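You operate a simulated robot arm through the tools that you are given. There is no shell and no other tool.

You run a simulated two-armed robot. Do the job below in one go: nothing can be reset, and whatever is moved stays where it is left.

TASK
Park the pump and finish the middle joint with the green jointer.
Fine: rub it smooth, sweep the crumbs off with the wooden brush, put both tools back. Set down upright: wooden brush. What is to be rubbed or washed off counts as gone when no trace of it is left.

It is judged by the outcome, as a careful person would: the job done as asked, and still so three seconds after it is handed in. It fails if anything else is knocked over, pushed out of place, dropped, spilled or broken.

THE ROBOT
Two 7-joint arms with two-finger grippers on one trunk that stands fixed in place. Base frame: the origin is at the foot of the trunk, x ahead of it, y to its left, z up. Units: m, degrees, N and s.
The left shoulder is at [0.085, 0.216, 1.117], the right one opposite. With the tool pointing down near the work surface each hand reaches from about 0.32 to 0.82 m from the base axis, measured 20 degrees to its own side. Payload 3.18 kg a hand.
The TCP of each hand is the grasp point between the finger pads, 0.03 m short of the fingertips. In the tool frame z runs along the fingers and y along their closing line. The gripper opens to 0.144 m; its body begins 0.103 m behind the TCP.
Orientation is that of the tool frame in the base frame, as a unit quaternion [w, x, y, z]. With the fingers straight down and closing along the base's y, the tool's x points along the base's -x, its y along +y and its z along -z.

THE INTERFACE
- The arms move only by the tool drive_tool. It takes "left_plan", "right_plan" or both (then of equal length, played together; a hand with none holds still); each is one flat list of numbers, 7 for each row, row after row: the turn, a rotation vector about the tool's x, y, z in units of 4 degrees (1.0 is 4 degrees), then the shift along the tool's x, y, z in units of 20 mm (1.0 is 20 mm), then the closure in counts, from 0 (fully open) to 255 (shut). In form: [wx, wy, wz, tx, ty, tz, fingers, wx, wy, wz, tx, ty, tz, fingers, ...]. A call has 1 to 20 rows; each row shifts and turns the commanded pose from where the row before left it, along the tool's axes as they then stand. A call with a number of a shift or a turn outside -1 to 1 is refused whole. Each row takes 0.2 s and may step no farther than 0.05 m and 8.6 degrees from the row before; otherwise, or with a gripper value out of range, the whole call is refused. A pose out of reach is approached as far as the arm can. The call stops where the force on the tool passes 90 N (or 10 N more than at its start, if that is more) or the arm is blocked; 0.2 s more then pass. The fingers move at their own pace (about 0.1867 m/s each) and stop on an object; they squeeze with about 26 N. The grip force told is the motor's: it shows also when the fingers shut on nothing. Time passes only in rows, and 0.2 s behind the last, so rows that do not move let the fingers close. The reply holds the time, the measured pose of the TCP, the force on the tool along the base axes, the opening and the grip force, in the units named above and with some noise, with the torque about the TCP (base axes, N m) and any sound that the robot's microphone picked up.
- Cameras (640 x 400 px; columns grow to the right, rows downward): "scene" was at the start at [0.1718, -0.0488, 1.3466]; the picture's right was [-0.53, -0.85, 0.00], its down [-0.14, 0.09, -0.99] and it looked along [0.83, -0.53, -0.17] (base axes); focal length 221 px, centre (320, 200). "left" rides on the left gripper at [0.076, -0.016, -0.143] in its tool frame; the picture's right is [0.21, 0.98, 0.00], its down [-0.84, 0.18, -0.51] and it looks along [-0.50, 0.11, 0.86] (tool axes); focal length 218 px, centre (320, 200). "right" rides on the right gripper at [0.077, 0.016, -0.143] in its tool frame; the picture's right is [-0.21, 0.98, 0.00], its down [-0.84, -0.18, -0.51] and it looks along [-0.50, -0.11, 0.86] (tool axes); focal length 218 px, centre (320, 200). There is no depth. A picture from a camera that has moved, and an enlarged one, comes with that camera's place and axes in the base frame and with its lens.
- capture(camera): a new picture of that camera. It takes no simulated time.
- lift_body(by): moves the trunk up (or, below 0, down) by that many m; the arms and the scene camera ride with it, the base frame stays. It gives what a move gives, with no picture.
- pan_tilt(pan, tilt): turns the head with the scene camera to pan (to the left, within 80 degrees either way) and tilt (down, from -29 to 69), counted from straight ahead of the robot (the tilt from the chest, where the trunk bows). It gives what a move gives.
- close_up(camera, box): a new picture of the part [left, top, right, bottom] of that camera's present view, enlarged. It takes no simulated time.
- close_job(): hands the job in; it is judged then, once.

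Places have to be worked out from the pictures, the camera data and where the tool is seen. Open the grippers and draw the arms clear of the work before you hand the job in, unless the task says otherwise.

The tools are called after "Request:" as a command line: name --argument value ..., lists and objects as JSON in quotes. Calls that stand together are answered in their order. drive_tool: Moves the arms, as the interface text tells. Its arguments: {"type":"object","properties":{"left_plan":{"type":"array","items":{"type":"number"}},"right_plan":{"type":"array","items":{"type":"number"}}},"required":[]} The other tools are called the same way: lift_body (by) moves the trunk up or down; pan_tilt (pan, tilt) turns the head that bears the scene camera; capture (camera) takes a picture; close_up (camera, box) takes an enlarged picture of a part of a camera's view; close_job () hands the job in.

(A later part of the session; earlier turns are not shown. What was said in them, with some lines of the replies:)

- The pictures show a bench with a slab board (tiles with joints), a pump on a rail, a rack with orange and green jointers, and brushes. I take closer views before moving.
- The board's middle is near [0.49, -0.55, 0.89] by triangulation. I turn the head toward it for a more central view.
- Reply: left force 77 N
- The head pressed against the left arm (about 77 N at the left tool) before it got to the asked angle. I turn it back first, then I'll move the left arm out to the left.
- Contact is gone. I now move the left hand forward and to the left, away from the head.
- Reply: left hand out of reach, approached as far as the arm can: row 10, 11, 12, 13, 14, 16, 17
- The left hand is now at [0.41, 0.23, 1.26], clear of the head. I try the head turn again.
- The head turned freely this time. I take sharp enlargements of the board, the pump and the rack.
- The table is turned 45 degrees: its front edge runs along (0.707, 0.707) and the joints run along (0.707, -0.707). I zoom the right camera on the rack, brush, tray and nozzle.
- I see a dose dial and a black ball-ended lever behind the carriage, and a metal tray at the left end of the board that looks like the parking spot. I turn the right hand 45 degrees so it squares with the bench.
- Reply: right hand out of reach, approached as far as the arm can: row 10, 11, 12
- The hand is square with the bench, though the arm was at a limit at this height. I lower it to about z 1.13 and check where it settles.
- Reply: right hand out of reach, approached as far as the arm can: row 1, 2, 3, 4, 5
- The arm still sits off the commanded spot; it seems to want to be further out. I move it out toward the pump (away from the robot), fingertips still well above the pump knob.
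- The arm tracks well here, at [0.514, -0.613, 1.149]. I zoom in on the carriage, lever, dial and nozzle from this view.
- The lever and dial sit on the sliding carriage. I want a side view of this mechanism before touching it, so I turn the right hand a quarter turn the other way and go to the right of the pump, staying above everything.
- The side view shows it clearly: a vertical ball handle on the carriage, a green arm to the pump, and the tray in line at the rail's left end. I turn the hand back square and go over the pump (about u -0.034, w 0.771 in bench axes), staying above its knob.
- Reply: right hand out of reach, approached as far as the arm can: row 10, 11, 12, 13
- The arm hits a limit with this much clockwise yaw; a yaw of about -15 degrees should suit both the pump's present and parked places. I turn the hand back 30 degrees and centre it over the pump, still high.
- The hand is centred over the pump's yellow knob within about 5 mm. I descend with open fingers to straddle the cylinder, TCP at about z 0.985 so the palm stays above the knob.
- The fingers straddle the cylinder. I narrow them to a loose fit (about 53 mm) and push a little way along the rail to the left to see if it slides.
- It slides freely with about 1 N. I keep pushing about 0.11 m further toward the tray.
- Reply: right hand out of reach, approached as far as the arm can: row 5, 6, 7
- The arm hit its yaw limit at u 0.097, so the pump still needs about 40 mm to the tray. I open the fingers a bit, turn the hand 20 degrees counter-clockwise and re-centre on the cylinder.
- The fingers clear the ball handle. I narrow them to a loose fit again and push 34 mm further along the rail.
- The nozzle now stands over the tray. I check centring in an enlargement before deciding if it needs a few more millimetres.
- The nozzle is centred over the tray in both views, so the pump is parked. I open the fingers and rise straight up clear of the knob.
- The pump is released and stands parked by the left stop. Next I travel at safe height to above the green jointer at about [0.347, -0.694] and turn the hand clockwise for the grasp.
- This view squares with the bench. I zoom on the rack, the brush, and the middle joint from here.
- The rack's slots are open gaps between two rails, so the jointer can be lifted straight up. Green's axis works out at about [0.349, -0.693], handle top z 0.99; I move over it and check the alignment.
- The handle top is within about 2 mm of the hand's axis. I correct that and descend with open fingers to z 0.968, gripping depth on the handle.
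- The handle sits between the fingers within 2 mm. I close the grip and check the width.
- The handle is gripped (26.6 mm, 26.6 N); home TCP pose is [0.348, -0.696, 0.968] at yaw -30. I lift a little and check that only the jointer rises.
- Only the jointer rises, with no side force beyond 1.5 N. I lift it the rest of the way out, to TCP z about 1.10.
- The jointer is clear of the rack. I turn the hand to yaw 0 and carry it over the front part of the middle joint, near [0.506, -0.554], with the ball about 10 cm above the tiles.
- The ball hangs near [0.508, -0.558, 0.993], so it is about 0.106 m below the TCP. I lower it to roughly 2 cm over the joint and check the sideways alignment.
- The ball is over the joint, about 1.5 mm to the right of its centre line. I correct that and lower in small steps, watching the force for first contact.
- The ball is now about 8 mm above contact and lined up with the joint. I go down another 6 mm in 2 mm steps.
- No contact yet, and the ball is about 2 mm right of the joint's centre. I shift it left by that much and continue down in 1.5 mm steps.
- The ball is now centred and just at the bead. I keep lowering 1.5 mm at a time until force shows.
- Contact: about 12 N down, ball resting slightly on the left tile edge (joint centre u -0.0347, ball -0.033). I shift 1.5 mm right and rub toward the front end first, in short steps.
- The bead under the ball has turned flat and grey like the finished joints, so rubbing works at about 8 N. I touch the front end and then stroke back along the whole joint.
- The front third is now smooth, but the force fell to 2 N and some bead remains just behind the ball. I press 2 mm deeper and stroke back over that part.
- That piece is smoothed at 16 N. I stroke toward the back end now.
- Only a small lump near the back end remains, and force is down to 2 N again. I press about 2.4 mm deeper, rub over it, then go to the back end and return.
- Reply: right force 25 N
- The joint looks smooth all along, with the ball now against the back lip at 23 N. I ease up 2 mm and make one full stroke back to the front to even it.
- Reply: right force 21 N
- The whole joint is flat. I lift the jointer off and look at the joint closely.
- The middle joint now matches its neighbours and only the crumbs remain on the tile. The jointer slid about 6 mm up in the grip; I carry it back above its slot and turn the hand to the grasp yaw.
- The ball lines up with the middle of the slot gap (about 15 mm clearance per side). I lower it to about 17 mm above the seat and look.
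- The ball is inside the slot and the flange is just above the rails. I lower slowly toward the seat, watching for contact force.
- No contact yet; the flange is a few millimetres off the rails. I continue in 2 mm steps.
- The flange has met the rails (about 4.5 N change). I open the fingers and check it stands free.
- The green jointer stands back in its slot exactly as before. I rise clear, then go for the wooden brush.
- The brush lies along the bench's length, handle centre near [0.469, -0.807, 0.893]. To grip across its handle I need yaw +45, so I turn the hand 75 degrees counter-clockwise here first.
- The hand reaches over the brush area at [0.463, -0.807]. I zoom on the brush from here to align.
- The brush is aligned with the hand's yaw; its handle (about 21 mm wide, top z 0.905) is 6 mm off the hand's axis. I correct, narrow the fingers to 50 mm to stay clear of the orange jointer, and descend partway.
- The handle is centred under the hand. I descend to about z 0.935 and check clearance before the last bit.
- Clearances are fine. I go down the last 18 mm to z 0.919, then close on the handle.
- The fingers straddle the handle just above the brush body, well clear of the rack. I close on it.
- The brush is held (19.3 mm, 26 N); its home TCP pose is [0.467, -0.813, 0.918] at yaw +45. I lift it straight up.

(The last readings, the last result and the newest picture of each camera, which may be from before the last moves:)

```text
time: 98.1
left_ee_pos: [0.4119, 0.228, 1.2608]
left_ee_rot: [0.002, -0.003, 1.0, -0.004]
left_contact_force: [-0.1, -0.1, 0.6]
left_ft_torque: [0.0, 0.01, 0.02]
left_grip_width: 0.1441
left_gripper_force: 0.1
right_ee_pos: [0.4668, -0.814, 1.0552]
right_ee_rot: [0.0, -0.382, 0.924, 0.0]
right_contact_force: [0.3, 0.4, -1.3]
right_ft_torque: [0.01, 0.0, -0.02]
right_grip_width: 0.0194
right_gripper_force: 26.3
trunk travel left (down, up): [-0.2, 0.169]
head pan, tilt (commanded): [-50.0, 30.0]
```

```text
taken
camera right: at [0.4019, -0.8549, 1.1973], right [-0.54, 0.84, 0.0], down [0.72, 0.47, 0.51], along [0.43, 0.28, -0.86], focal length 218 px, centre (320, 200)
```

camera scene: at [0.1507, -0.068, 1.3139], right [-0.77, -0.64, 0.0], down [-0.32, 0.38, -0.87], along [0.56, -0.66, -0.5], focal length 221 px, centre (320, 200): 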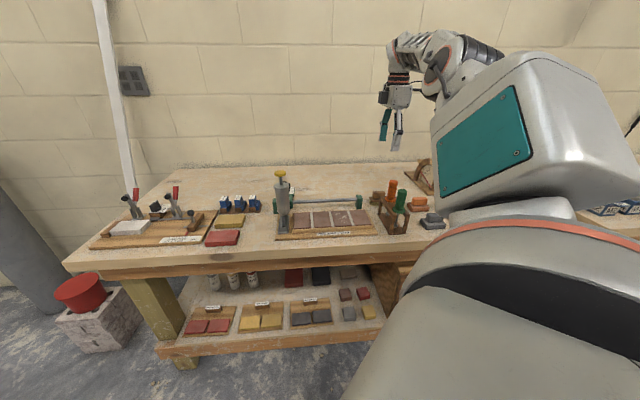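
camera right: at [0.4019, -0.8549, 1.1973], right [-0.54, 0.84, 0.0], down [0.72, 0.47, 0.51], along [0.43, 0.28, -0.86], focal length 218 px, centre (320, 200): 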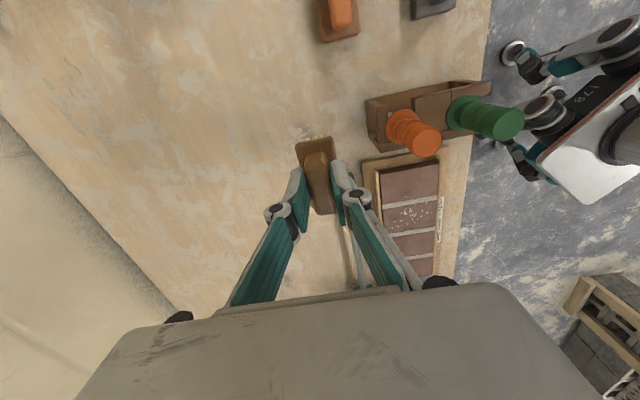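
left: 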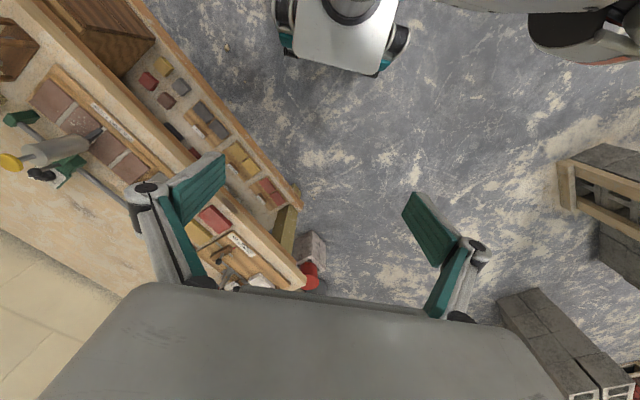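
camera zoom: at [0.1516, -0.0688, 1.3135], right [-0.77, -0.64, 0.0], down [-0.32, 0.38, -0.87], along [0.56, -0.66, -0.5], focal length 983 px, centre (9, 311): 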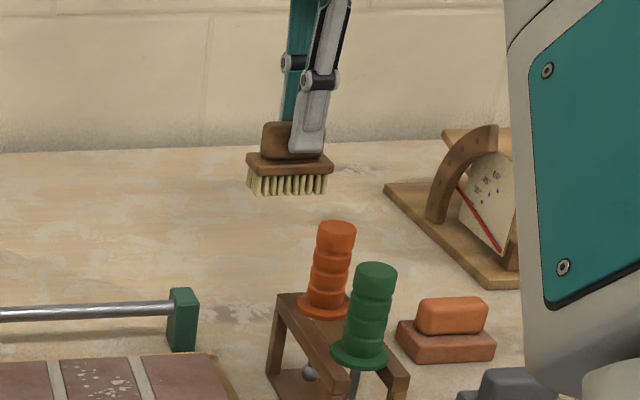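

The brush hangs level. Crumbs cover roughly u -0.118 to -0.04 and w 0.74 to 0.82, so with a 65 mm brush I plan two lanes, at u -0.068 and u -0.10. I carry it over the back end of the first lane.

Request:
drive_tool --right_plan '[0, 0, 0, -0.985, 0.5, 0, 255, 0, 0, 0, -0.985, 0.5, 0, 255, 0, 0, 0, -0.985, 0.5, 0, 255, 0, 0, 0, -0.985, 0.5, 0, 255, 0, 0, 0, -0.985, 0.5, 0, 255, 0, 0, 0, -0.985, 0.5, 0, 255, 0, 0, 0, -0.985, 0.5, 0, 255, 0, 0, 0, -0.985, 0.5, 0, 255, 0, 0, 0, -0.985, 0.5, 0, 255, 0, 0, 0, 0, 0, 1, 255, 0, 0, 0, 0, 0, 1, 255, 0, 0, 0, 0, 0, 1, 255, 0, 0, 0, 0, 0, 1, 255, 0, 0, 0, 0, 0, 0, 255]'

Request:
close_up --camera "scene" --box '[305, 165, 375, 240]'

Request:
capture --camera "right"

```text
time: 101.1
left_ee_pos: [0.4124, 0.2276, 1.2612]
left_ee_rot: [0.003, -0.004, 1.0, -0.003]
left_contact_force: [-0.1, -0.9, -0.7]
left_ft_torque: [0.04, -0.03, 0.04]
left_grip_width: 0.1443
left_gripper_force: 0.1
right_ee_pos: [0.5273, -0.6246, 0.9776]
right_ee_rot: [0.0, -0.382, 0.924, 0.0]
right_contact_force: [0.2, -0.8, -0.5]
right_ft_torque: [0.04, 0.0, -0.01]
right_grip_width: 0.0194
right_gripper_force: 26.1
trunk travel left (down, up): [-0.2, 0.169]
head pan, tilt (commanded): [-50.0, 30.0]
```

```text
5.33 times, centred on (340, 202) of scene
camera zoom: at [0.1511, -0.0684, 1.3137], right [-0.77, -0.64, 0.0], down [-0.32, 0.38, -0.87], along [0.56, -0.66, -0.5], focal length 1179 px, centre (213, 187)
```

zoom: 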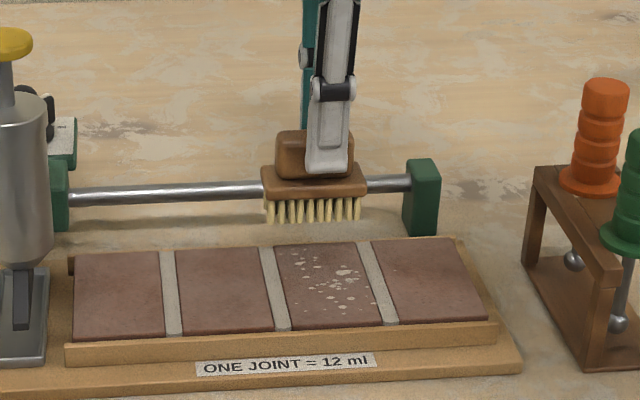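

```text
taken
camera right: at [0.4633, -0.666, 1.1204], right [-0.54, 0.84, 0.0], down [0.72, 0.47, 0.51], along [0.43, 0.28, -0.86], focal length 218 px, centre (320, 200)
```

right: 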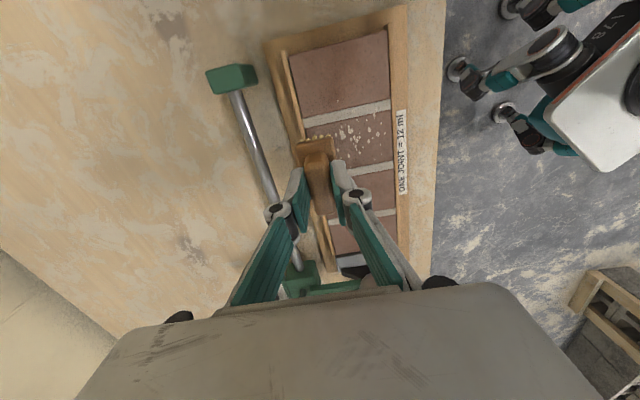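

The brush is over the back of the first lane. I shift slightly forward and lower toward the tile in small steps, expecting bristle contact near TCP z 0.944.

Request:
drive_tool --right_plan '[0, 0, 0, 0, 0.2, 0.5, 255, 0, 0, 0, 0, 0, 0.5, 255, 0, 0, 0, 0, 0, 0.3, 255, 0, 0, 0, 0, 0, 0.15, 255, 0, 0, 0, 0, 0, 0.1, 255, 0, 0, 0, 0, 0, 0.1, 255, 0, 0, 0, 0, 0, 0, 255]'

Request:
close_up --camera "scene" --box '[315, 185, 375, 240]'

```text
time: 102.7
left_ee_pos: [0.4112, 0.2294, 1.2614]
left_ee_rot: [0.003, -0.003, 1.0, -0.004]
left_contact_force: [-0.1, -0.7, 0.1]
left_ft_torque: [0.01, 0.0, 0.02]
left_grip_width: 0.1441
left_gripper_force: 0.1
right_ee_pos: [0.5256, -0.6216, 0.947]
right_ee_rot: [0.0, -0.382, 0.924, 0.0]
right_contact_force: [-2.1, 0.3, 8.3]
right_ft_torque: [-0.05, 0.17, -0.04]
right_grip_width: 0.0193
right_gripper_force: 26.2
trunk travel left (down, up): [-0.2, 0.169]
head pan, tilt (commanded): [-50.0, 30.0]
```

```text
7.27 times, centred on (345, 212) of scene
camera zoom: at [0.1506, -0.0678, 1.3139], right [-0.77, -0.64, 0.0], down [-0.32, 0.38, -0.87], along [0.56, -0.66, -0.5], focal length 1608 px, centre (138, 109)
```

zoom: 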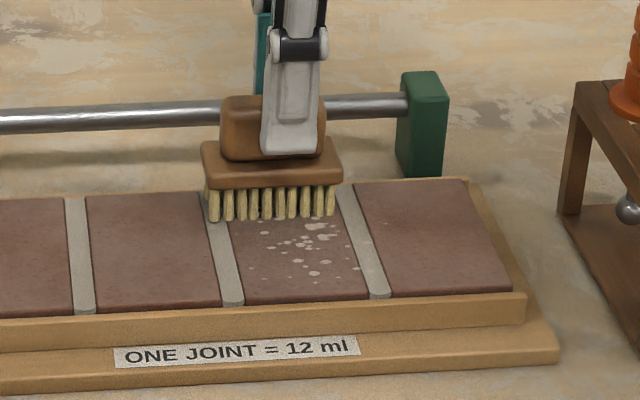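

Bristles touch at about 8 N. I sweep forward (toward the front edge) 60 mm and look at the effect.

Request:
drive_tool --right_plan '[0, 0, 0, 0, 0, -0.05, 255, 0, 0, 0, 0, 0.5, 0, 255, 0, 0, 0, 0, 0.5, 0, 255, 0, 0, 0, 0, 0.5, 0, 255, 0, 0, 0, 0, 0.5, 0, 255, 0, 0, 0, 0, 0.5, 0, 255, 0, 0, 0, 0, 0.5, 0, 255, 0, 0, 0, 0, 0, 0, 255]'

Request:
close_up --camera "scene" --box '[315, 185, 375, 240]'

```text
time: 104.5
left_ee_pos: [0.4124, 0.2283, 1.2606]
left_ee_rot: [0.003, -0.004, 1.0, -0.003]
left_contact_force: [0.3, 0.2, -0.2]
left_ft_torque: [-0.01, 0.01, -0.01]
left_grip_width: 0.1439
left_gripper_force: 0.1
right_ee_pos: [0.4847, -0.5778, 0.9471]
right_ee_rot: [0.0, -0.382, 0.924, 0.0]
right_contact_force: [-0.2, 0.0, 4.2]
right_ft_torque: [0.02, 0.01, 0.0]
right_grip_width: 0.0194
right_gripper_force: 26.0
trunk travel left (down, up): [-0.2, 0.169]
head pan, tilt (commanded): [-50.0, 30.0]
```

```text
7.27 times, centred on (345, 212) of scene
camera zoom: at [0.1511, -0.0682, 1.3137], right [-0.77, -0.64, 0.0], down [-0.32, 0.38, -0.87], along [0.56, -0.66, -0.5], focal length 1608 px, centre (138, 109)
```

zoom: 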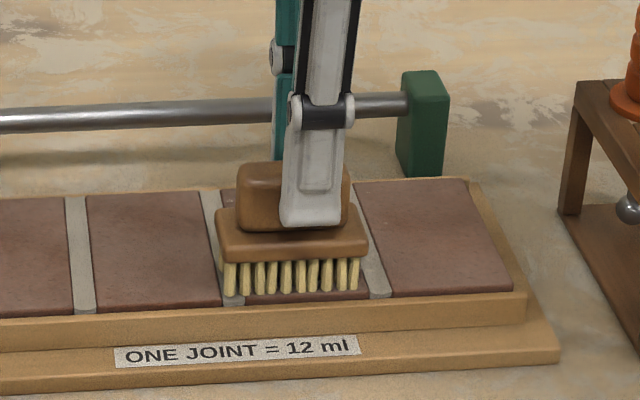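

The sweep runs smoothly at about 4 N and the crumbs it passed are gone from view. I go 12 mm further to the front edge, then sweep back.

Request:
drive_tool --right_plan '[0, 0, 0, 0, 0.3, 0, 255, 0, 0, 0, 0, 0.3, 0, 255, 0, 0, 0, 0, 0, 0, 255, 0, 0, 0, 0, -0.5, 0, 255, 0, 0, 0, 0, -0.5, 0, 255, 0, 0, 0, 0, -0.5, 0, 255, 0, 0, 0, 0, -0.5, 0, 255, 0, 0, 0, 0, -0.5, 0, 255, 0, 0, 0, 0, -0.5, 0, 255, 0, 0, 0, 0, -0.5, 0, 255, 0, 0, 0, 0, -0.3, 0, 255, 0, 0, 0, 0, 0, 0, 255]'

Request:
close_up --camera "scene" --box '[315, 185, 375, 240]'

```text
time: 107.1
left_ee_pos: [0.4121, 0.2284, 1.2604]
left_ee_rot: [0.003, -0.003, 1.0, -0.004]
left_contact_force: [-0.2, -1.3, -0.2]
left_ft_torque: [0.03, 0.0, -0.01]
left_grip_width: 0.144
left_gripper_force: 0.1
right_ee_pos: [0.5285, -0.6233, 0.9461]
right_ee_rot: [0.0, -0.382, 0.924, -0.001]
right_contact_force: [-1.6, 3.8, 10.5]
right_ft_torque: [0.12, 0.13, 0.0]
right_grip_width: 0.0195
right_gripper_force: 25.7
trunk travel left (down, up): [-0.2, 0.169]
head pan, tilt (commanded): [-50.0, 30.0]
```

```text
7.27 times, centred on (345, 212) of scene
camera zoom: at [0.1504, -0.0673, 1.3139], right [-0.77, -0.64, 0.0], down [-0.32, 0.38, -0.87], along [0.56, -0.66, -0.5], focal length 1608 px, centre (138, 109)
```

zoom: 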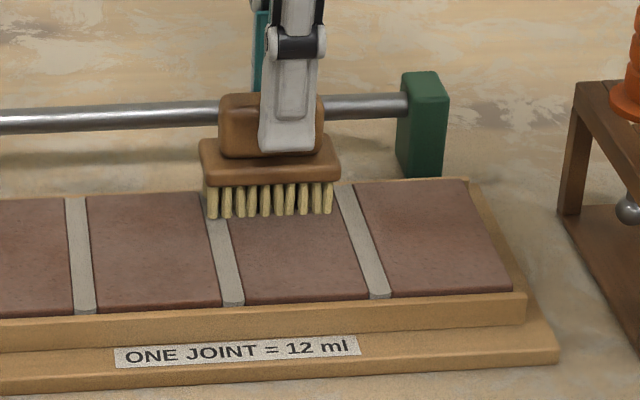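

Tile 3 looks clean. I zoom close to find leftover specks on the right joint and the right tile.

Request:
close_up --camera "scene" --box '[335, 205, 365, 230]'

Request:
close_up --camera "right" --box '[270, 0, 420, 180]'

```text
16.00 times, centred on (350, 218) of scene
camera zoom: at [0.1504, -0.0673, 1.3139], right [-0.77, -0.64, 0.0], down [-0.32, 0.38, -0.87], along [0.56, -0.66, -0.5], focal length 3538 px, centre (-160, -80)
```

zoom: 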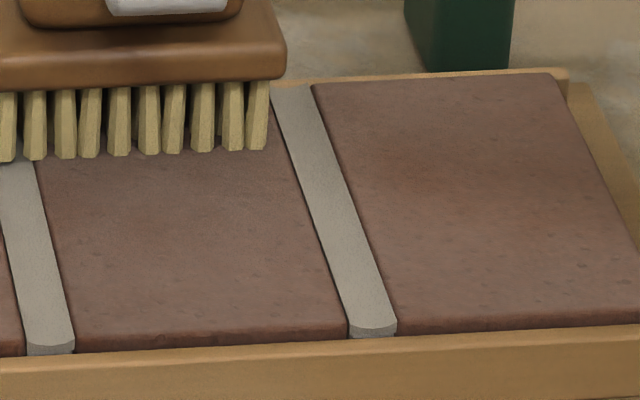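

```text
2.22 times, centred on (345, 90) of right
camera zoom: at [0.4633, -0.664, 1.0886], right [-0.54, 0.84, 0.0], down [0.72, 0.47, 0.51], along [0.43, 0.28, -0.86], focal length 485 px, centre (264, 444)
```

zoom: 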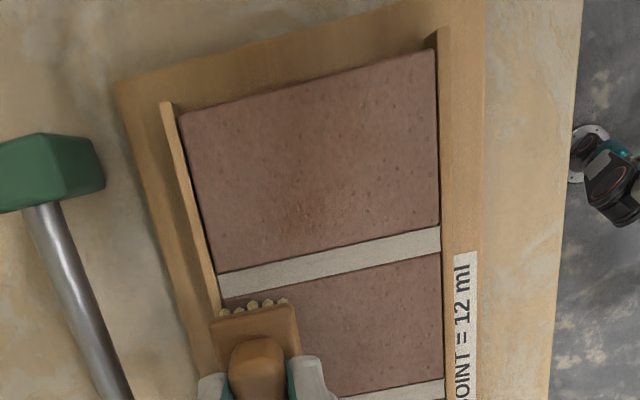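

No specks are left on the right joint or right tile. I lift the brush and check the part that was under it.

Request:
drive_tool --right_plan '[0, 0, 0, 0, 0, -0.5, 255, 0, 0, 0, 0, 0, -1, 255, 0, 0, 0, 0, 0, -1, 255, 0, 0, 0, 0, 0, -1, 255, 0, 0, 0, 0, 0, -1, 255, 0, 0, 0, 0, 0, 0, 255]'

Request:
close_up --camera "scene" --box '[320, 200, 370, 235]'

Request:
close_up --camera "scene" --box '[270, 190, 380, 245]'

Request:
capture --camera "right"

```text
time: 108.5
left_ee_pos: [0.4134, 0.2291, 1.2597]
left_ee_rot: [0.002, -0.003, 1.0, -0.004]
left_contact_force: [0.6, 0.4, -1.0]
left_ft_torque: [-0.02, 0.01, -0.03]
left_grip_width: 0.1437
left_gripper_force: 0.1
right_ee_pos: [0.5293, -0.6245, 1.0349]
right_ee_rot: [0.0, -0.382, 0.924, 0.0]
right_contact_force: [0.4, 0.2, -1.0]
right_ft_torque: [-0.02, 0.0, -0.02]
right_grip_width: 0.0194
right_gripper_force: 26.6
trunk travel left (down, up): [-0.2, 0.169]
head pan, tilt (commanded): [-50.0, 30.0]
```

```text
11.43 times, centred on (345, 218) of scene
camera zoom: at [0.1516, -0.0686, 1.3135], right [-0.77, -0.64, 0.0], down [-0.32, 0.38, -0.87], along [0.56, -0.66, -0.5], focal length 2527 px, centre (34, 0)
```

zoom: 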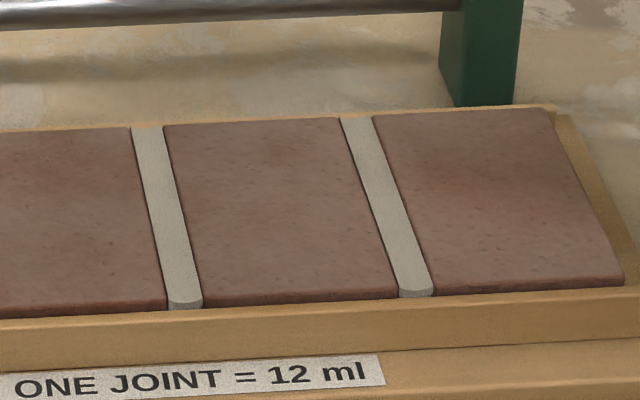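

```text
5.82 times, centred on (325, 218) of scene
camera zoom: at [0.1516, -0.0686, 1.3135], right [-0.77, -0.64, 0.0], down [-0.32, 0.38, -0.87], along [0.56, -0.66, -0.5], focal length 1286 px, centre (291, 98)
```

zoom: 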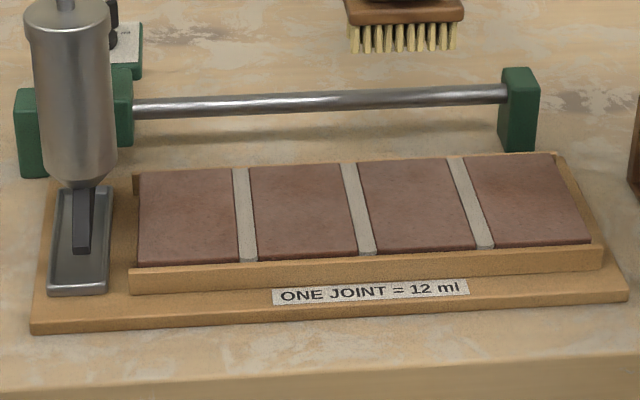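

```text
taken
camera right: at [0.4644, -0.6656, 1.1774], right [-0.54, 0.84, 0.0], down [0.72, 0.47, 0.51], along [0.43, 0.28, -0.86], focal length 218 px, centre (320, 200)
```

right: 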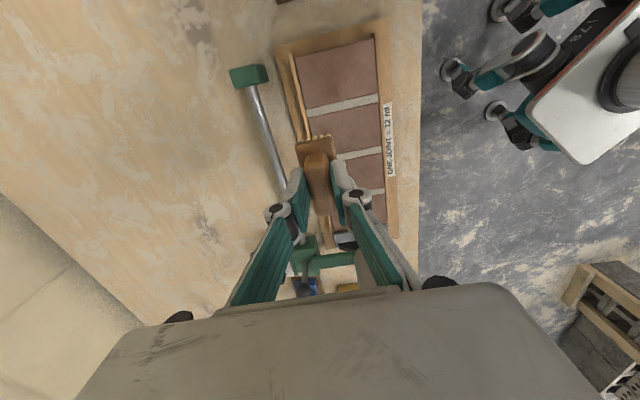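

Everything is clean and the three joints look alike; the nozzle still stands centred over the tray. I raise the brush and carry it back the same way to above its place.

Request:
drive_tool --right_plan '[0, 0, 0, 0, 0, -0.6, 255, 0, 0, 0, 0, 0, -0.5, 255, 0, 0, 0, 0.985, -0.5, 0, 255, 0, 0, 0, 0.985, -0.5, 0, 255, 0, 0, 0, 0.985, -0.5, 0, 255, 0, 0, 0, 0.985, -0.5, 0, 255, 0, 0, 0, 0.985, -0.5, 0, 255, 0, 0, 0, 0.985, -0.5, 0, 255, 0, 0, 0, 0.985, -0.5, 0, 255, 0, 0, 0, 0.985, -0.5, 0, 255, 0, 0, 0, 0.985, -0.5, 0, 255, 0, 0, 0, 0, 0, 0, 255]'

Request:
close_up --camera "scene" --box '[350, 130, 430, 220]'

Request:
capture --camera "right"

```text
time: 111.1
left_ee_pos: [0.4137, 0.2278, 1.2613]
left_ee_rot: [0.002, -0.003, 1.0, -0.003]
left_contact_force: [-0.1, -0.1, 0.3]
left_ft_torque: [-0.05, 0.01, -0.01]
left_grip_width: 0.1438
left_gripper_force: 0.1
right_ee_pos: [0.4684, -0.8127, 1.0569]
right_ee_rot: [0.0, -0.382, 0.924, 0.0]
right_contact_force: [0.2, -0.6, 0.0]
right_ft_torque: [-0.05, -0.01, 0.0]
right_grip_width: 0.0193
right_gripper_force: 25.9
trunk travel left (down, up): [-0.2, 0.169]
head pan, tilt (commanded): [-50.0, 30.0]
```

```text
4.44 times, centred on (390, 175) of scene
camera zoom: at [0.1512, -0.0681, 1.3137], right [-0.77, -0.64, 0.0], down [-0.32, 0.38, -0.87], along [0.56, -0.66, -0.5], focal length 983 px, centre (9, 311)
```

zoom: 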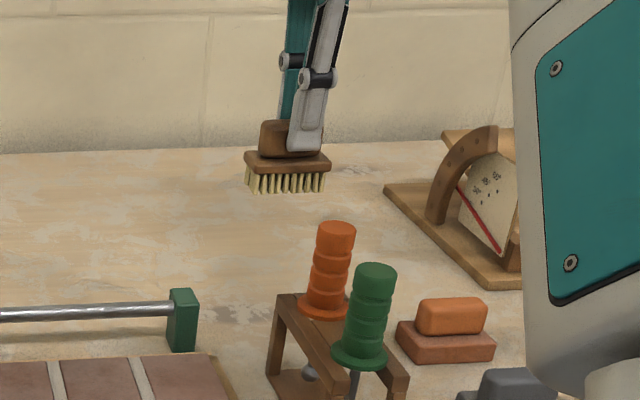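

```text
taken
camera right: at [0.4037, -0.8548, 1.199], right [-0.54, 0.84, 0.0], down [0.72, 0.47, 0.51], along [0.43, 0.28, -0.86], focal length 218 px, centre (320, 200)
```

right: 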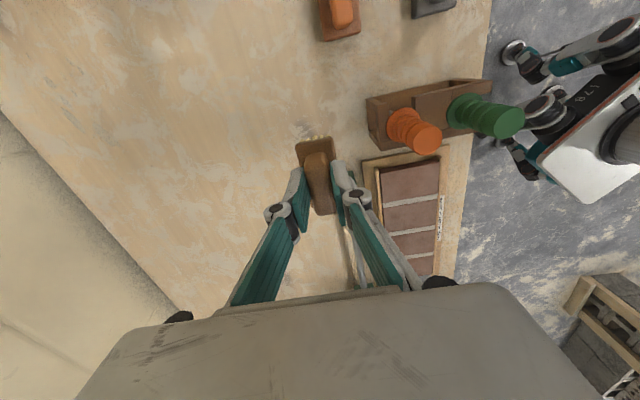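

The brush hangs over its old place, level. I descend to about 2 cm above the bench.

Request:
drive_tool --right_plan '[0, 0, 0, 0, 0, 0.8, 255, 0, 0, 0, 0, 0, 0.8, 255, 0, 0, 0, 0, 0, 0.8, 255, 0, 0, 0, 0, 0, 0.8, 255, 0, 0, 0, 0, 0, 0.8, 255, 0, 0, 0, 0, 0, 0.8, 255, 0, 0, 0, 0, 0, 0.8, 255, 0, 0, 0, 0, 0, 0.5, 255, 0, 0, 0, 0, 0, 0.2, 255, 0, 0, 0, 0, 0, 0, 255]'

Request:
close_up --camera "scene" --box '[360, 170, 410, 215]'

```text
time: 113.3
left_ee_pos: [0.4119, 0.2278, 1.2607]
left_ee_rot: [0.002, -0.004, 1.0, -0.003]
left_contact_force: [-1.1, 0.7, 0.7]
left_ft_torque: [0.02, 0.0, 0.0]
left_grip_width: 0.1439
left_gripper_force: 0.0
right_ee_pos: [0.4663, -0.8115, 0.9309]
right_ee_rot: [0.0, -0.382, 0.924, 0.0]
right_contact_force: [0.1, 0.3, -1.4]
right_ft_torque: [0.04, 0.02, 0.02]
right_grip_width: 0.0193
right_gripper_force: 25.8
trunk travel left (down, up): [-0.2, 0.169]
head pan, tilt (commanded): [-50.0, 30.0]
```

```text
8.89 times, centred on (385, 192) of scene
camera zoom: at [0.1514, -0.0685, 1.3136], right [-0.77, -0.64, 0.0], down [-0.32, 0.38, -0.87], along [0.56, -0.66, -0.5], focal length 1965 px, centre (-258, 267)
```

zoom: 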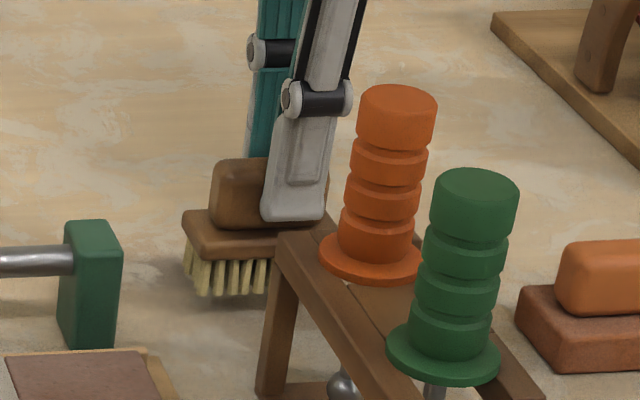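

The brush is about 12 mm above the bench, in line with its old spot. I lower in 2 mm steps until the bench takes it.

Request:
drive_tool --right_plan '[0, 0, 0, 0, 0, 0.2, 255, 0, 0, 0, 0, 0, 0.2, 255, 0, 0, 0, 0, 0, 0.1, 255, 0, 0, 0, 0, 0, 0.05, 255, 0, 0, 0, 0, 0, 0, 255]'

Request:
close_up --camera "scene" --box '[360, 170, 410, 215]'

```text
time: 114.5
left_ee_pos: [0.4126, 0.2282, 1.2608]
left_ee_rot: [0.002, -0.004, 1.0, -0.004]
left_contact_force: [0.4, 0.7, 0.3]
left_ft_torque: [0.0, -0.01, 0.02]
left_grip_width: 0.1439
left_gripper_force: 0.0
right_ee_pos: [0.4665, -0.813, 0.9199]
right_ee_rot: [0.0, -0.383, 0.924, 0.0]
right_contact_force: [0.3, -0.1, -0.9]
right_ft_torque: [0.02, -0.01, 0.04]
right_grip_width: 0.0192
right_gripper_force: 25.4
trunk travel left (down, up): [-0.2, 0.169]
head pan, tilt (commanded): [-50.0, 30.0]
```

```text
8.89 times, centred on (385, 192) of scene
camera zoom: at [0.1514, -0.0685, 1.3136], right [-0.77, -0.64, 0.0], down [-0.32, 0.38, -0.87], along [0.56, -0.66, -0.5], focal length 1965 px, centre (-258, 267)
```

zoom: 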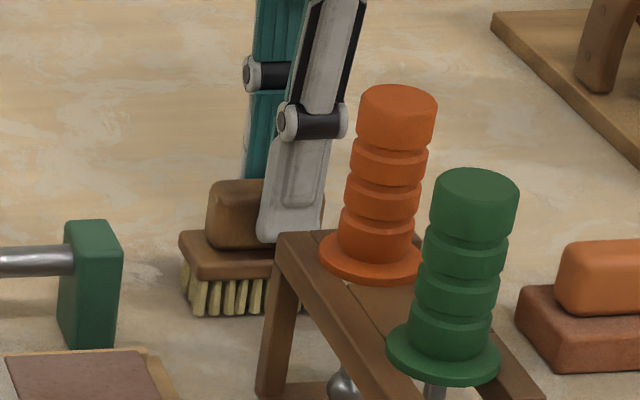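

Bristles are about 2 mm off the bench. I continue in 1 mm steps.

Request:
drive_tool --right_plan '[0, 0, 0, 0, 0, 0.06, 255, 0, 0, 0, 0, 0, 0.06, 255, 0, 0, 0, 0, 0, 0.05, 255, 0, 0, 0, 0, 0, 0, 255]'

Request:
close_up --camera "scene" --box '[360, 170, 410, 215]'

```text
time: 115.5
left_ee_pos: [0.4127, 0.2282, 1.2609]
left_ee_rot: [0.002, -0.004, 1.0, -0.003]
left_contact_force: [0.2, -0.1, -0.2]
left_ft_torque: [0.04, 0.02, -0.01]
left_grip_width: 0.1441
left_gripper_force: 0.1
right_ee_pos: [0.4678, -0.8136, 0.917]
right_ee_rot: [0.0, -0.382, 0.924, 0.0]
right_contact_force: [0.4, -1.3, 2.1]
right_ft_torque: [0.0, 0.02, 0.01]
right_grip_width: 0.0195
right_gripper_force: 25.9
trunk travel left (down, up): [-0.2, 0.169]
head pan, tilt (commanded): [-50.0, 30.0]
```

```text
8.89 times, centred on (385, 192) of scene
camera zoom: at [0.1512, -0.0683, 1.3137], right [-0.77, -0.64, 0.0], down [-0.32, 0.38, -0.87], along [0.56, -0.66, -0.5], focal length 1965 px, centre (-258, 267)
```

zoom: 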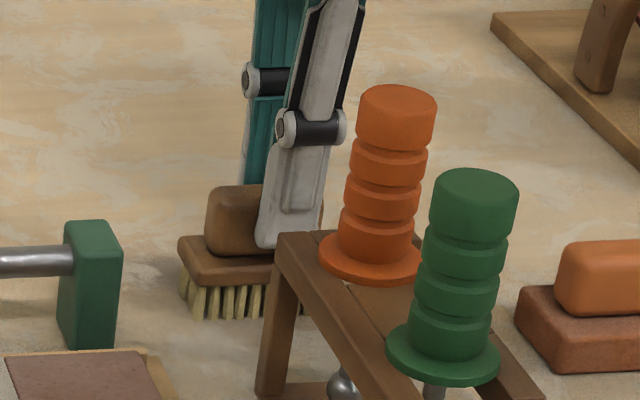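

The bench carries the brush now (force changed by 3 N). I open the fingers to 50 mm only, to stay clear of the orange jointer.

Request:
drive_tool --right_plan '[0, 0, 0, 0, 0, 0, 215, 0, 0, 0, 0, 0, 0, 190, 0, 0, 0, 0, 0, 0, 166, 0, 0, 0, 0, 0, 0, 166, 0, 0, 0, 0, 0, 0, 166]'

Request:
close_up --camera "right" --box '[230, 110, 410, 230]'

Request:
close_up --camera "scene" --box '[360, 170, 410, 215]'

```text
time: 116.7
left_ee_pos: [0.4118, 0.2277, 1.2601]
left_ee_rot: [0.001, -0.003, 1.0, -0.003]
left_contact_force: [0.4, 0.5, -0.8]
left_ft_torque: [0.0, 0.0, -0.01]
left_grip_width: 0.144
left_gripper_force: 0.1
right_ee_pos: [0.4665, -0.8115, 0.9177]
right_ee_rot: [0.0, -0.382, 0.924, 0.0]
right_contact_force: [-0.1, 0.3, 1.0]
right_ft_torque: [0.0, -0.03, 0.02]
right_grip_width: 0.0502
right_gripper_force: 0.0
trunk travel left (down, up): [-0.2, 0.169]
head pan, tilt (commanded): [-50.0, 30.0]
```

```text
3.33 times, centred on (320, 170) of right
camera zoom: at [0.4021, -0.8541, 1.0592], right [-0.54, 0.84, 0.0], down [0.72, 0.47, 0.51], along [0.43, 0.28, -0.86], focal length 728 px, centre (320, 300)
```

zoom: 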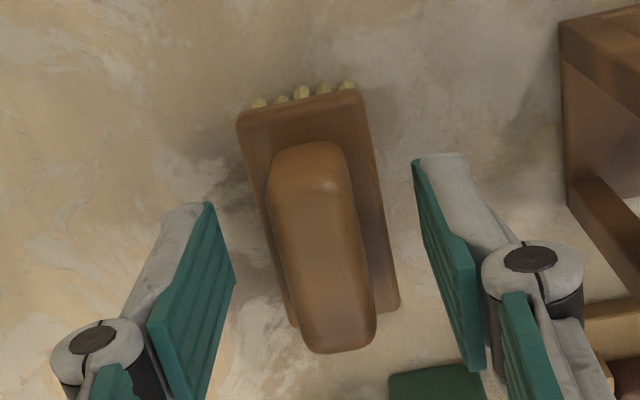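

```text
8.89 times, centred on (385, 192) of scene
camera zoom: at [0.1514, -0.0684, 1.3136], right [-0.77, -0.64, 0.0], down [-0.32, 0.38, -0.87], along [0.56, -0.66, -0.5], focal length 1965 px, centre (-258, 267)
```

zoom: 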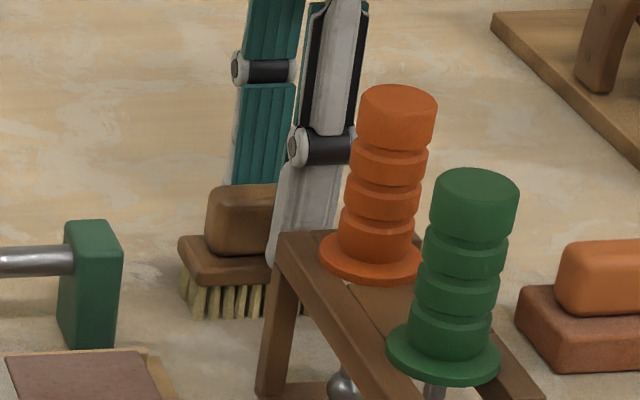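

The brush stands upright exactly where it was. I rise straight up, clear of everything.

Request:
drive_tool --right_plan '[0, 0, 0, 0, 0, -0.5, 166, 0, 0, 0, 0, 0, -1, 166, 0, 0, 0, 0, 0, -1, 166, 0, 0, 0, 0, 0, -1, 166, 0, 0, 0, 0, 0, -1, 166, 0, 0, 0, 0, 0, -1, 166, 0, 0, 0, 0, 0, -1, 166, 0, 0, 0, 0, 0, -1, 166, 0, 0, 0, 0, 0, -1, 166, 0, 0, 0, 0, 0, -1, 166, 0, 0, 0, 0, 0, -1, 0, 0, 0, 0, 0, 0, -0.5, 0, 0, 0, 0, 0, 0, 0, 0]'

Request:
capture --camera "right"

Request:
close_up --camera "scene" --box '[260, 150, 440, 250]'

```text
time: 119.5
left_ee_pos: [0.4118, 0.2289, 1.2605]
left_ee_rot: [0.003, -0.004, 1.0, -0.003]
left_contact_force: [0.6, 0.1, 0.1]
left_ft_torque: [0.01, 0.01, 0.01]
left_grip_width: 0.1439
left_gripper_force: 0.0
right_ee_pos: [0.4674, -0.8116, 1.1373]
right_ee_rot: [0.001, -0.383, 0.924, 0.001]
right_contact_force: [-0.5, 0.0, -0.3]
right_ft_torque: [-0.01, -0.02, -0.02]
right_grip_width: 0.144
right_gripper_force: 0.0
trunk travel left (down, up): [-0.2, 0.169]
head pan, tilt (commanded): [-50.0, 30.0]
```

```text
taken
camera right: at [0.4023, -0.8534, 1.2792], right [-0.54, 0.84, 0.0], down [0.72, 0.47, 0.51], along [0.43, 0.28, -0.86], focal length 218 px, centre (320, 200)
```

right: 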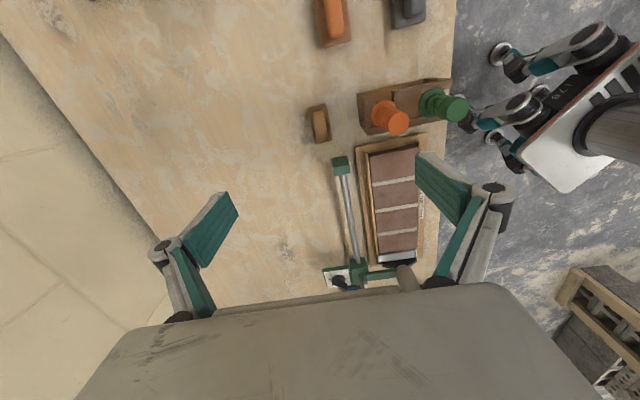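

```text
3.56 times, centred on (350, 200) of scene
camera zoom: at [0.1512, -0.0683, 1.3137], right [-0.77, -0.64, 0.0], down [-0.32, 0.38, -0.87], along [0.56, -0.66, -0.5], focal length 786 px, centre (213, 200)
```

zoom: 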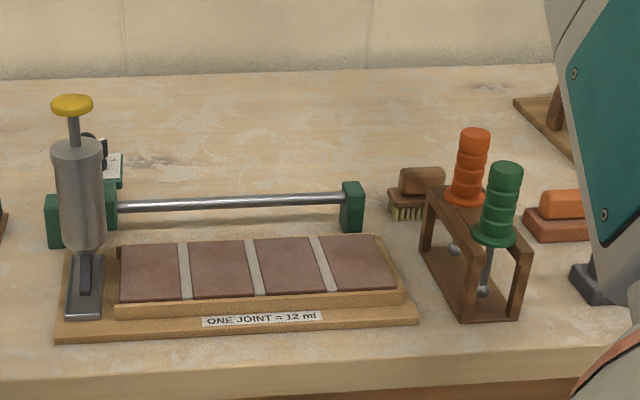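

All stands as it should in this view. I draw the right arm back toward its starting place, well above the bench, and look at the joint once more from there.

Request:
drive_tool --right_plan '[0, 0, 0, 0, 0, -1, 0, 0, 0, 0, 0, 0, -1, 0, 0, 0, 0, -0.657, 0.926, -0.15, 0, 0, 0, 0, -0.657, 0.926, -0.15, 0, 0, 0, 0, -0.657, 0.926, -0.15, 0, 0, 0, 0, -0.657, 0.926, -0.15, 0, 0, 0, 0, -0.657, 0.926, -0.15, 0, 0, 0, 0, -0.657, 0.926, -0.15, 0, 0, 0, 0, -0.657, 0.926, -0.15, 0, 0, 0, 0, -0.657, 0.926, -0.15, 0, 0, 0, 0, -0.657, 0.926, -0.15, 0, 0, 0, 0, -0.657, 0.926, -0.15, 0, 0, 0, 0, -0.657, 0.926, -0.15, 0, 0, 0, 0, -0.657, 0.926, -0.15, 0, 0, 0, 0, -0.657, 0.926, 0, 0, 0, 0, 0, -0.657, 0.926, 0, 0, 0, 0, 0, -0.657, 0.926, 0, 0]'

Request:
capture --camera "right"

Request:
capture --camera "scene"

```text
time: 123.1
left_ee_pos: [0.4118, 0.2277, 1.2608]
left_ee_rot: [0.002, -0.004, 1.0, -0.003]
left_contact_force: [-0.4, -0.5, 0.7]
left_ft_torque: [-0.03, 0.02, 0.01]
left_grip_width: 0.1444
left_gripper_force: 0.0
right_ee_pos: [0.4133, -0.4746, 1.1736]
right_ee_rot: [0.0, -0.382, 0.924, 0.001]
right_contact_force: [0.8, 0.8, -1.0]
right_ft_torque: [-0.06, 0.01, 0.02]
right_grip_width: 0.1438
right_gripper_force: 0.1
right hand out of reach, approached as far as the arm can: row 1, 2
trunk travel left (down, up): [-0.2, 0.169]
head pan, tilt (commanded): [-50.0, 30.0]
```

```text
taken
camera right: at [0.3466, -0.5161, 1.3167], right [-0.54, 0.84, 0.0], down [0.72, 0.47, 0.51], along [0.43, 0.28, -0.86], focal length 218 px, centre (320, 200)
```

right: 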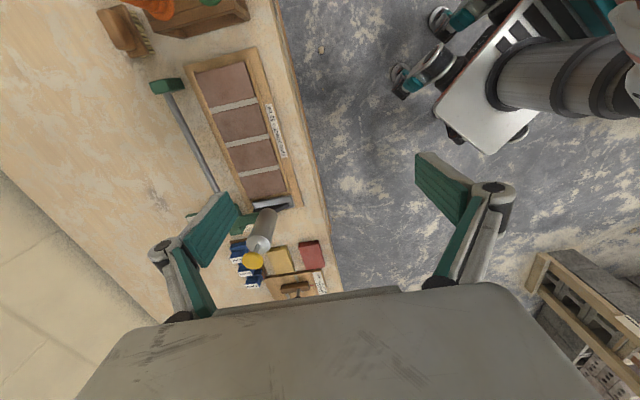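

```text
taken
camera scene: at [0.1512, -0.0681, 1.3137], right [-0.77, -0.64, 0.0], down [-0.32, 0.38, -0.87], along [0.56, -0.66, -0.5], focal length 221 px, centre (320, 200)
```

scene: 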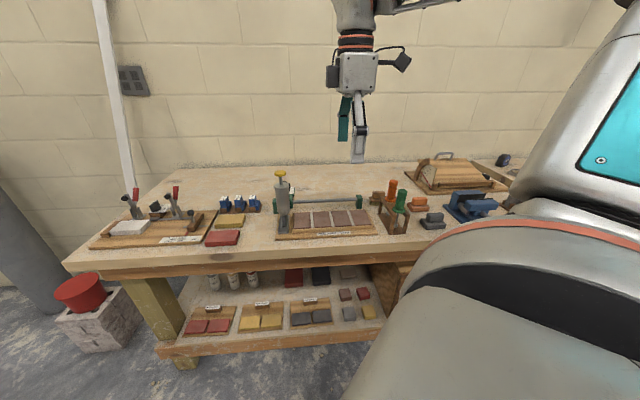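

The arm is clear at z 1.17. I make a last close inspection of the joint, the tray and nozzle, the rack and the brush.

Request:
close_up --camera "right" --box '[190, 50, 300, 210]'

Request:
close_up --camera "scene" --box '[265, 165, 335, 240]'

Request:
close_up --camera "scene" --box '[320, 200, 360, 235]'

Request:
close_up --camera "scene" --box '[360, 170, 450, 240]'

```text
2.50 times, centred on (245, 130) of right
camera zoom: at [0.3466, -0.5161, 1.3167], right [-0.54, 0.84, 0.0], down [0.72, 0.47, 0.51], along [0.43, 0.28, -0.86], focal length 546 px, centre (508, 375)
```

zoom: 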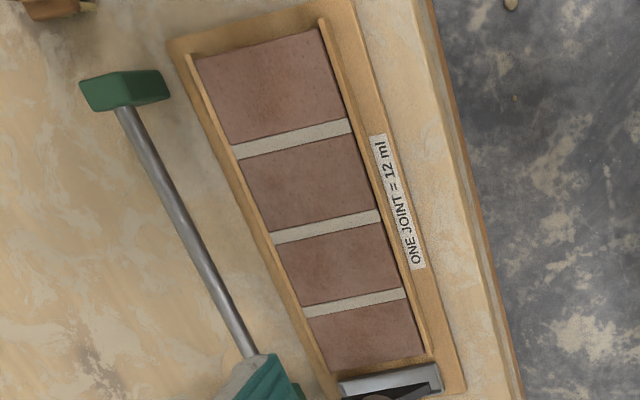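

```text
5.33 times, centred on (300, 202) of scene
camera zoom: at [0.1512, -0.0681, 1.3137], right [-0.77, -0.64, 0.0], down [-0.32, 0.38, -0.87], along [0.56, -0.66, -0.5], focal length 1179 px, centre (427, 187)
```

zoom: 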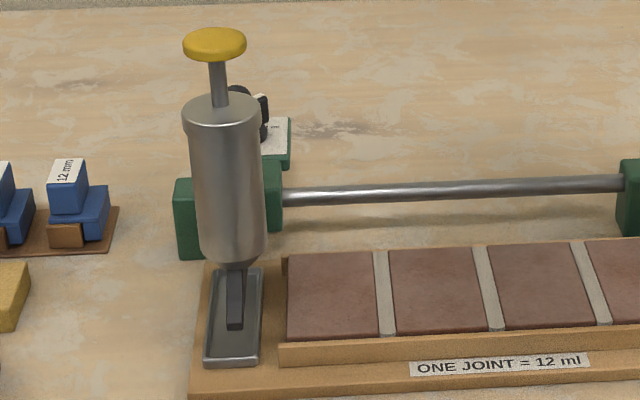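

```text
11.43 times, centred on (340, 218) of scene
camera zoom: at [0.1512, -0.0681, 1.3137], right [-0.77, -0.64, 0.0], down [-0.32, 0.38, -0.87], along [0.56, -0.66, -0.5], focal length 2527 px, centre (91, 0)
```

zoom: 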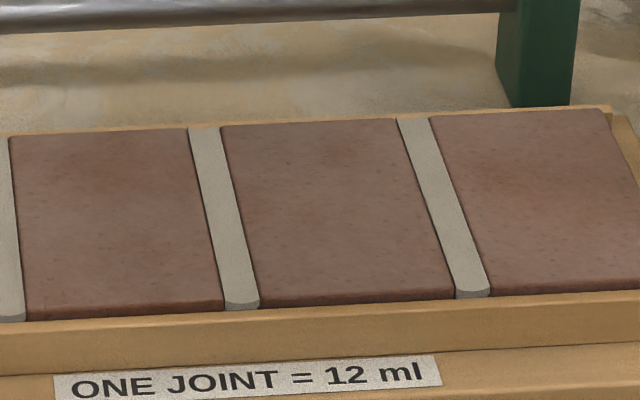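

```text
5.71 times, centred on (405, 205) of scene
camera zoom: at [0.1512, -0.0681, 1.3137], right [-0.77, -0.64, 0.0], down [-0.32, 0.38, -0.87], along [0.56, -0.66, -0.5], focal length 1264 px, centre (-166, 171)
```

zoom: 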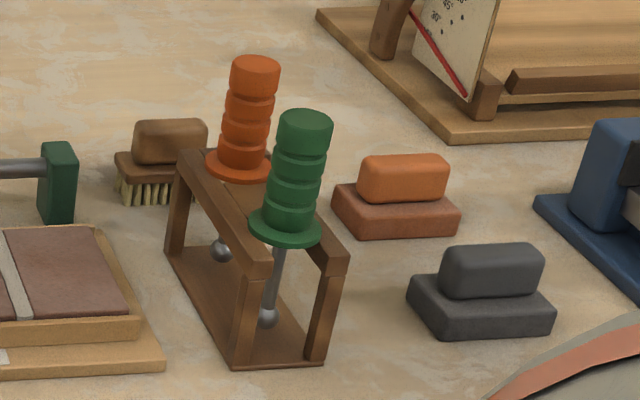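

Pump parked over the tray, middle joint smooth and flush, no crumbs left, green jointer back in its slot, brush upright in its place, both hands open and clear. I hand the job in.

Request:
close_job

```text
The job is handed in.
```

The job is done and handed in, but no verdict came back, so this is what the last pictures show.

- **Pump:** I slid it along the rail until the nozzle stood centred over the metal tray at the left end of the board. The task did not say where to park it, so I took that tray as the parking place.
- **Middle joint:** I rubbed it along its full length with the green jointer. It now looks flat and flush like its two neighbours.
- **Crumbs:** I swept the tile with the wooden brush, and no specks show on the tiles or joints.
- **Tools:** The green jointer is back in its rack slot. The wooden brush stands upright in its old place.
- **Arms:** Both grippers are open and clear of the bench.

Early on, the head pressed against the left arm while turning (about 77 N at the left tool). I backed it off and moved that arm out of the way. Nothing on the bench was touched by it.
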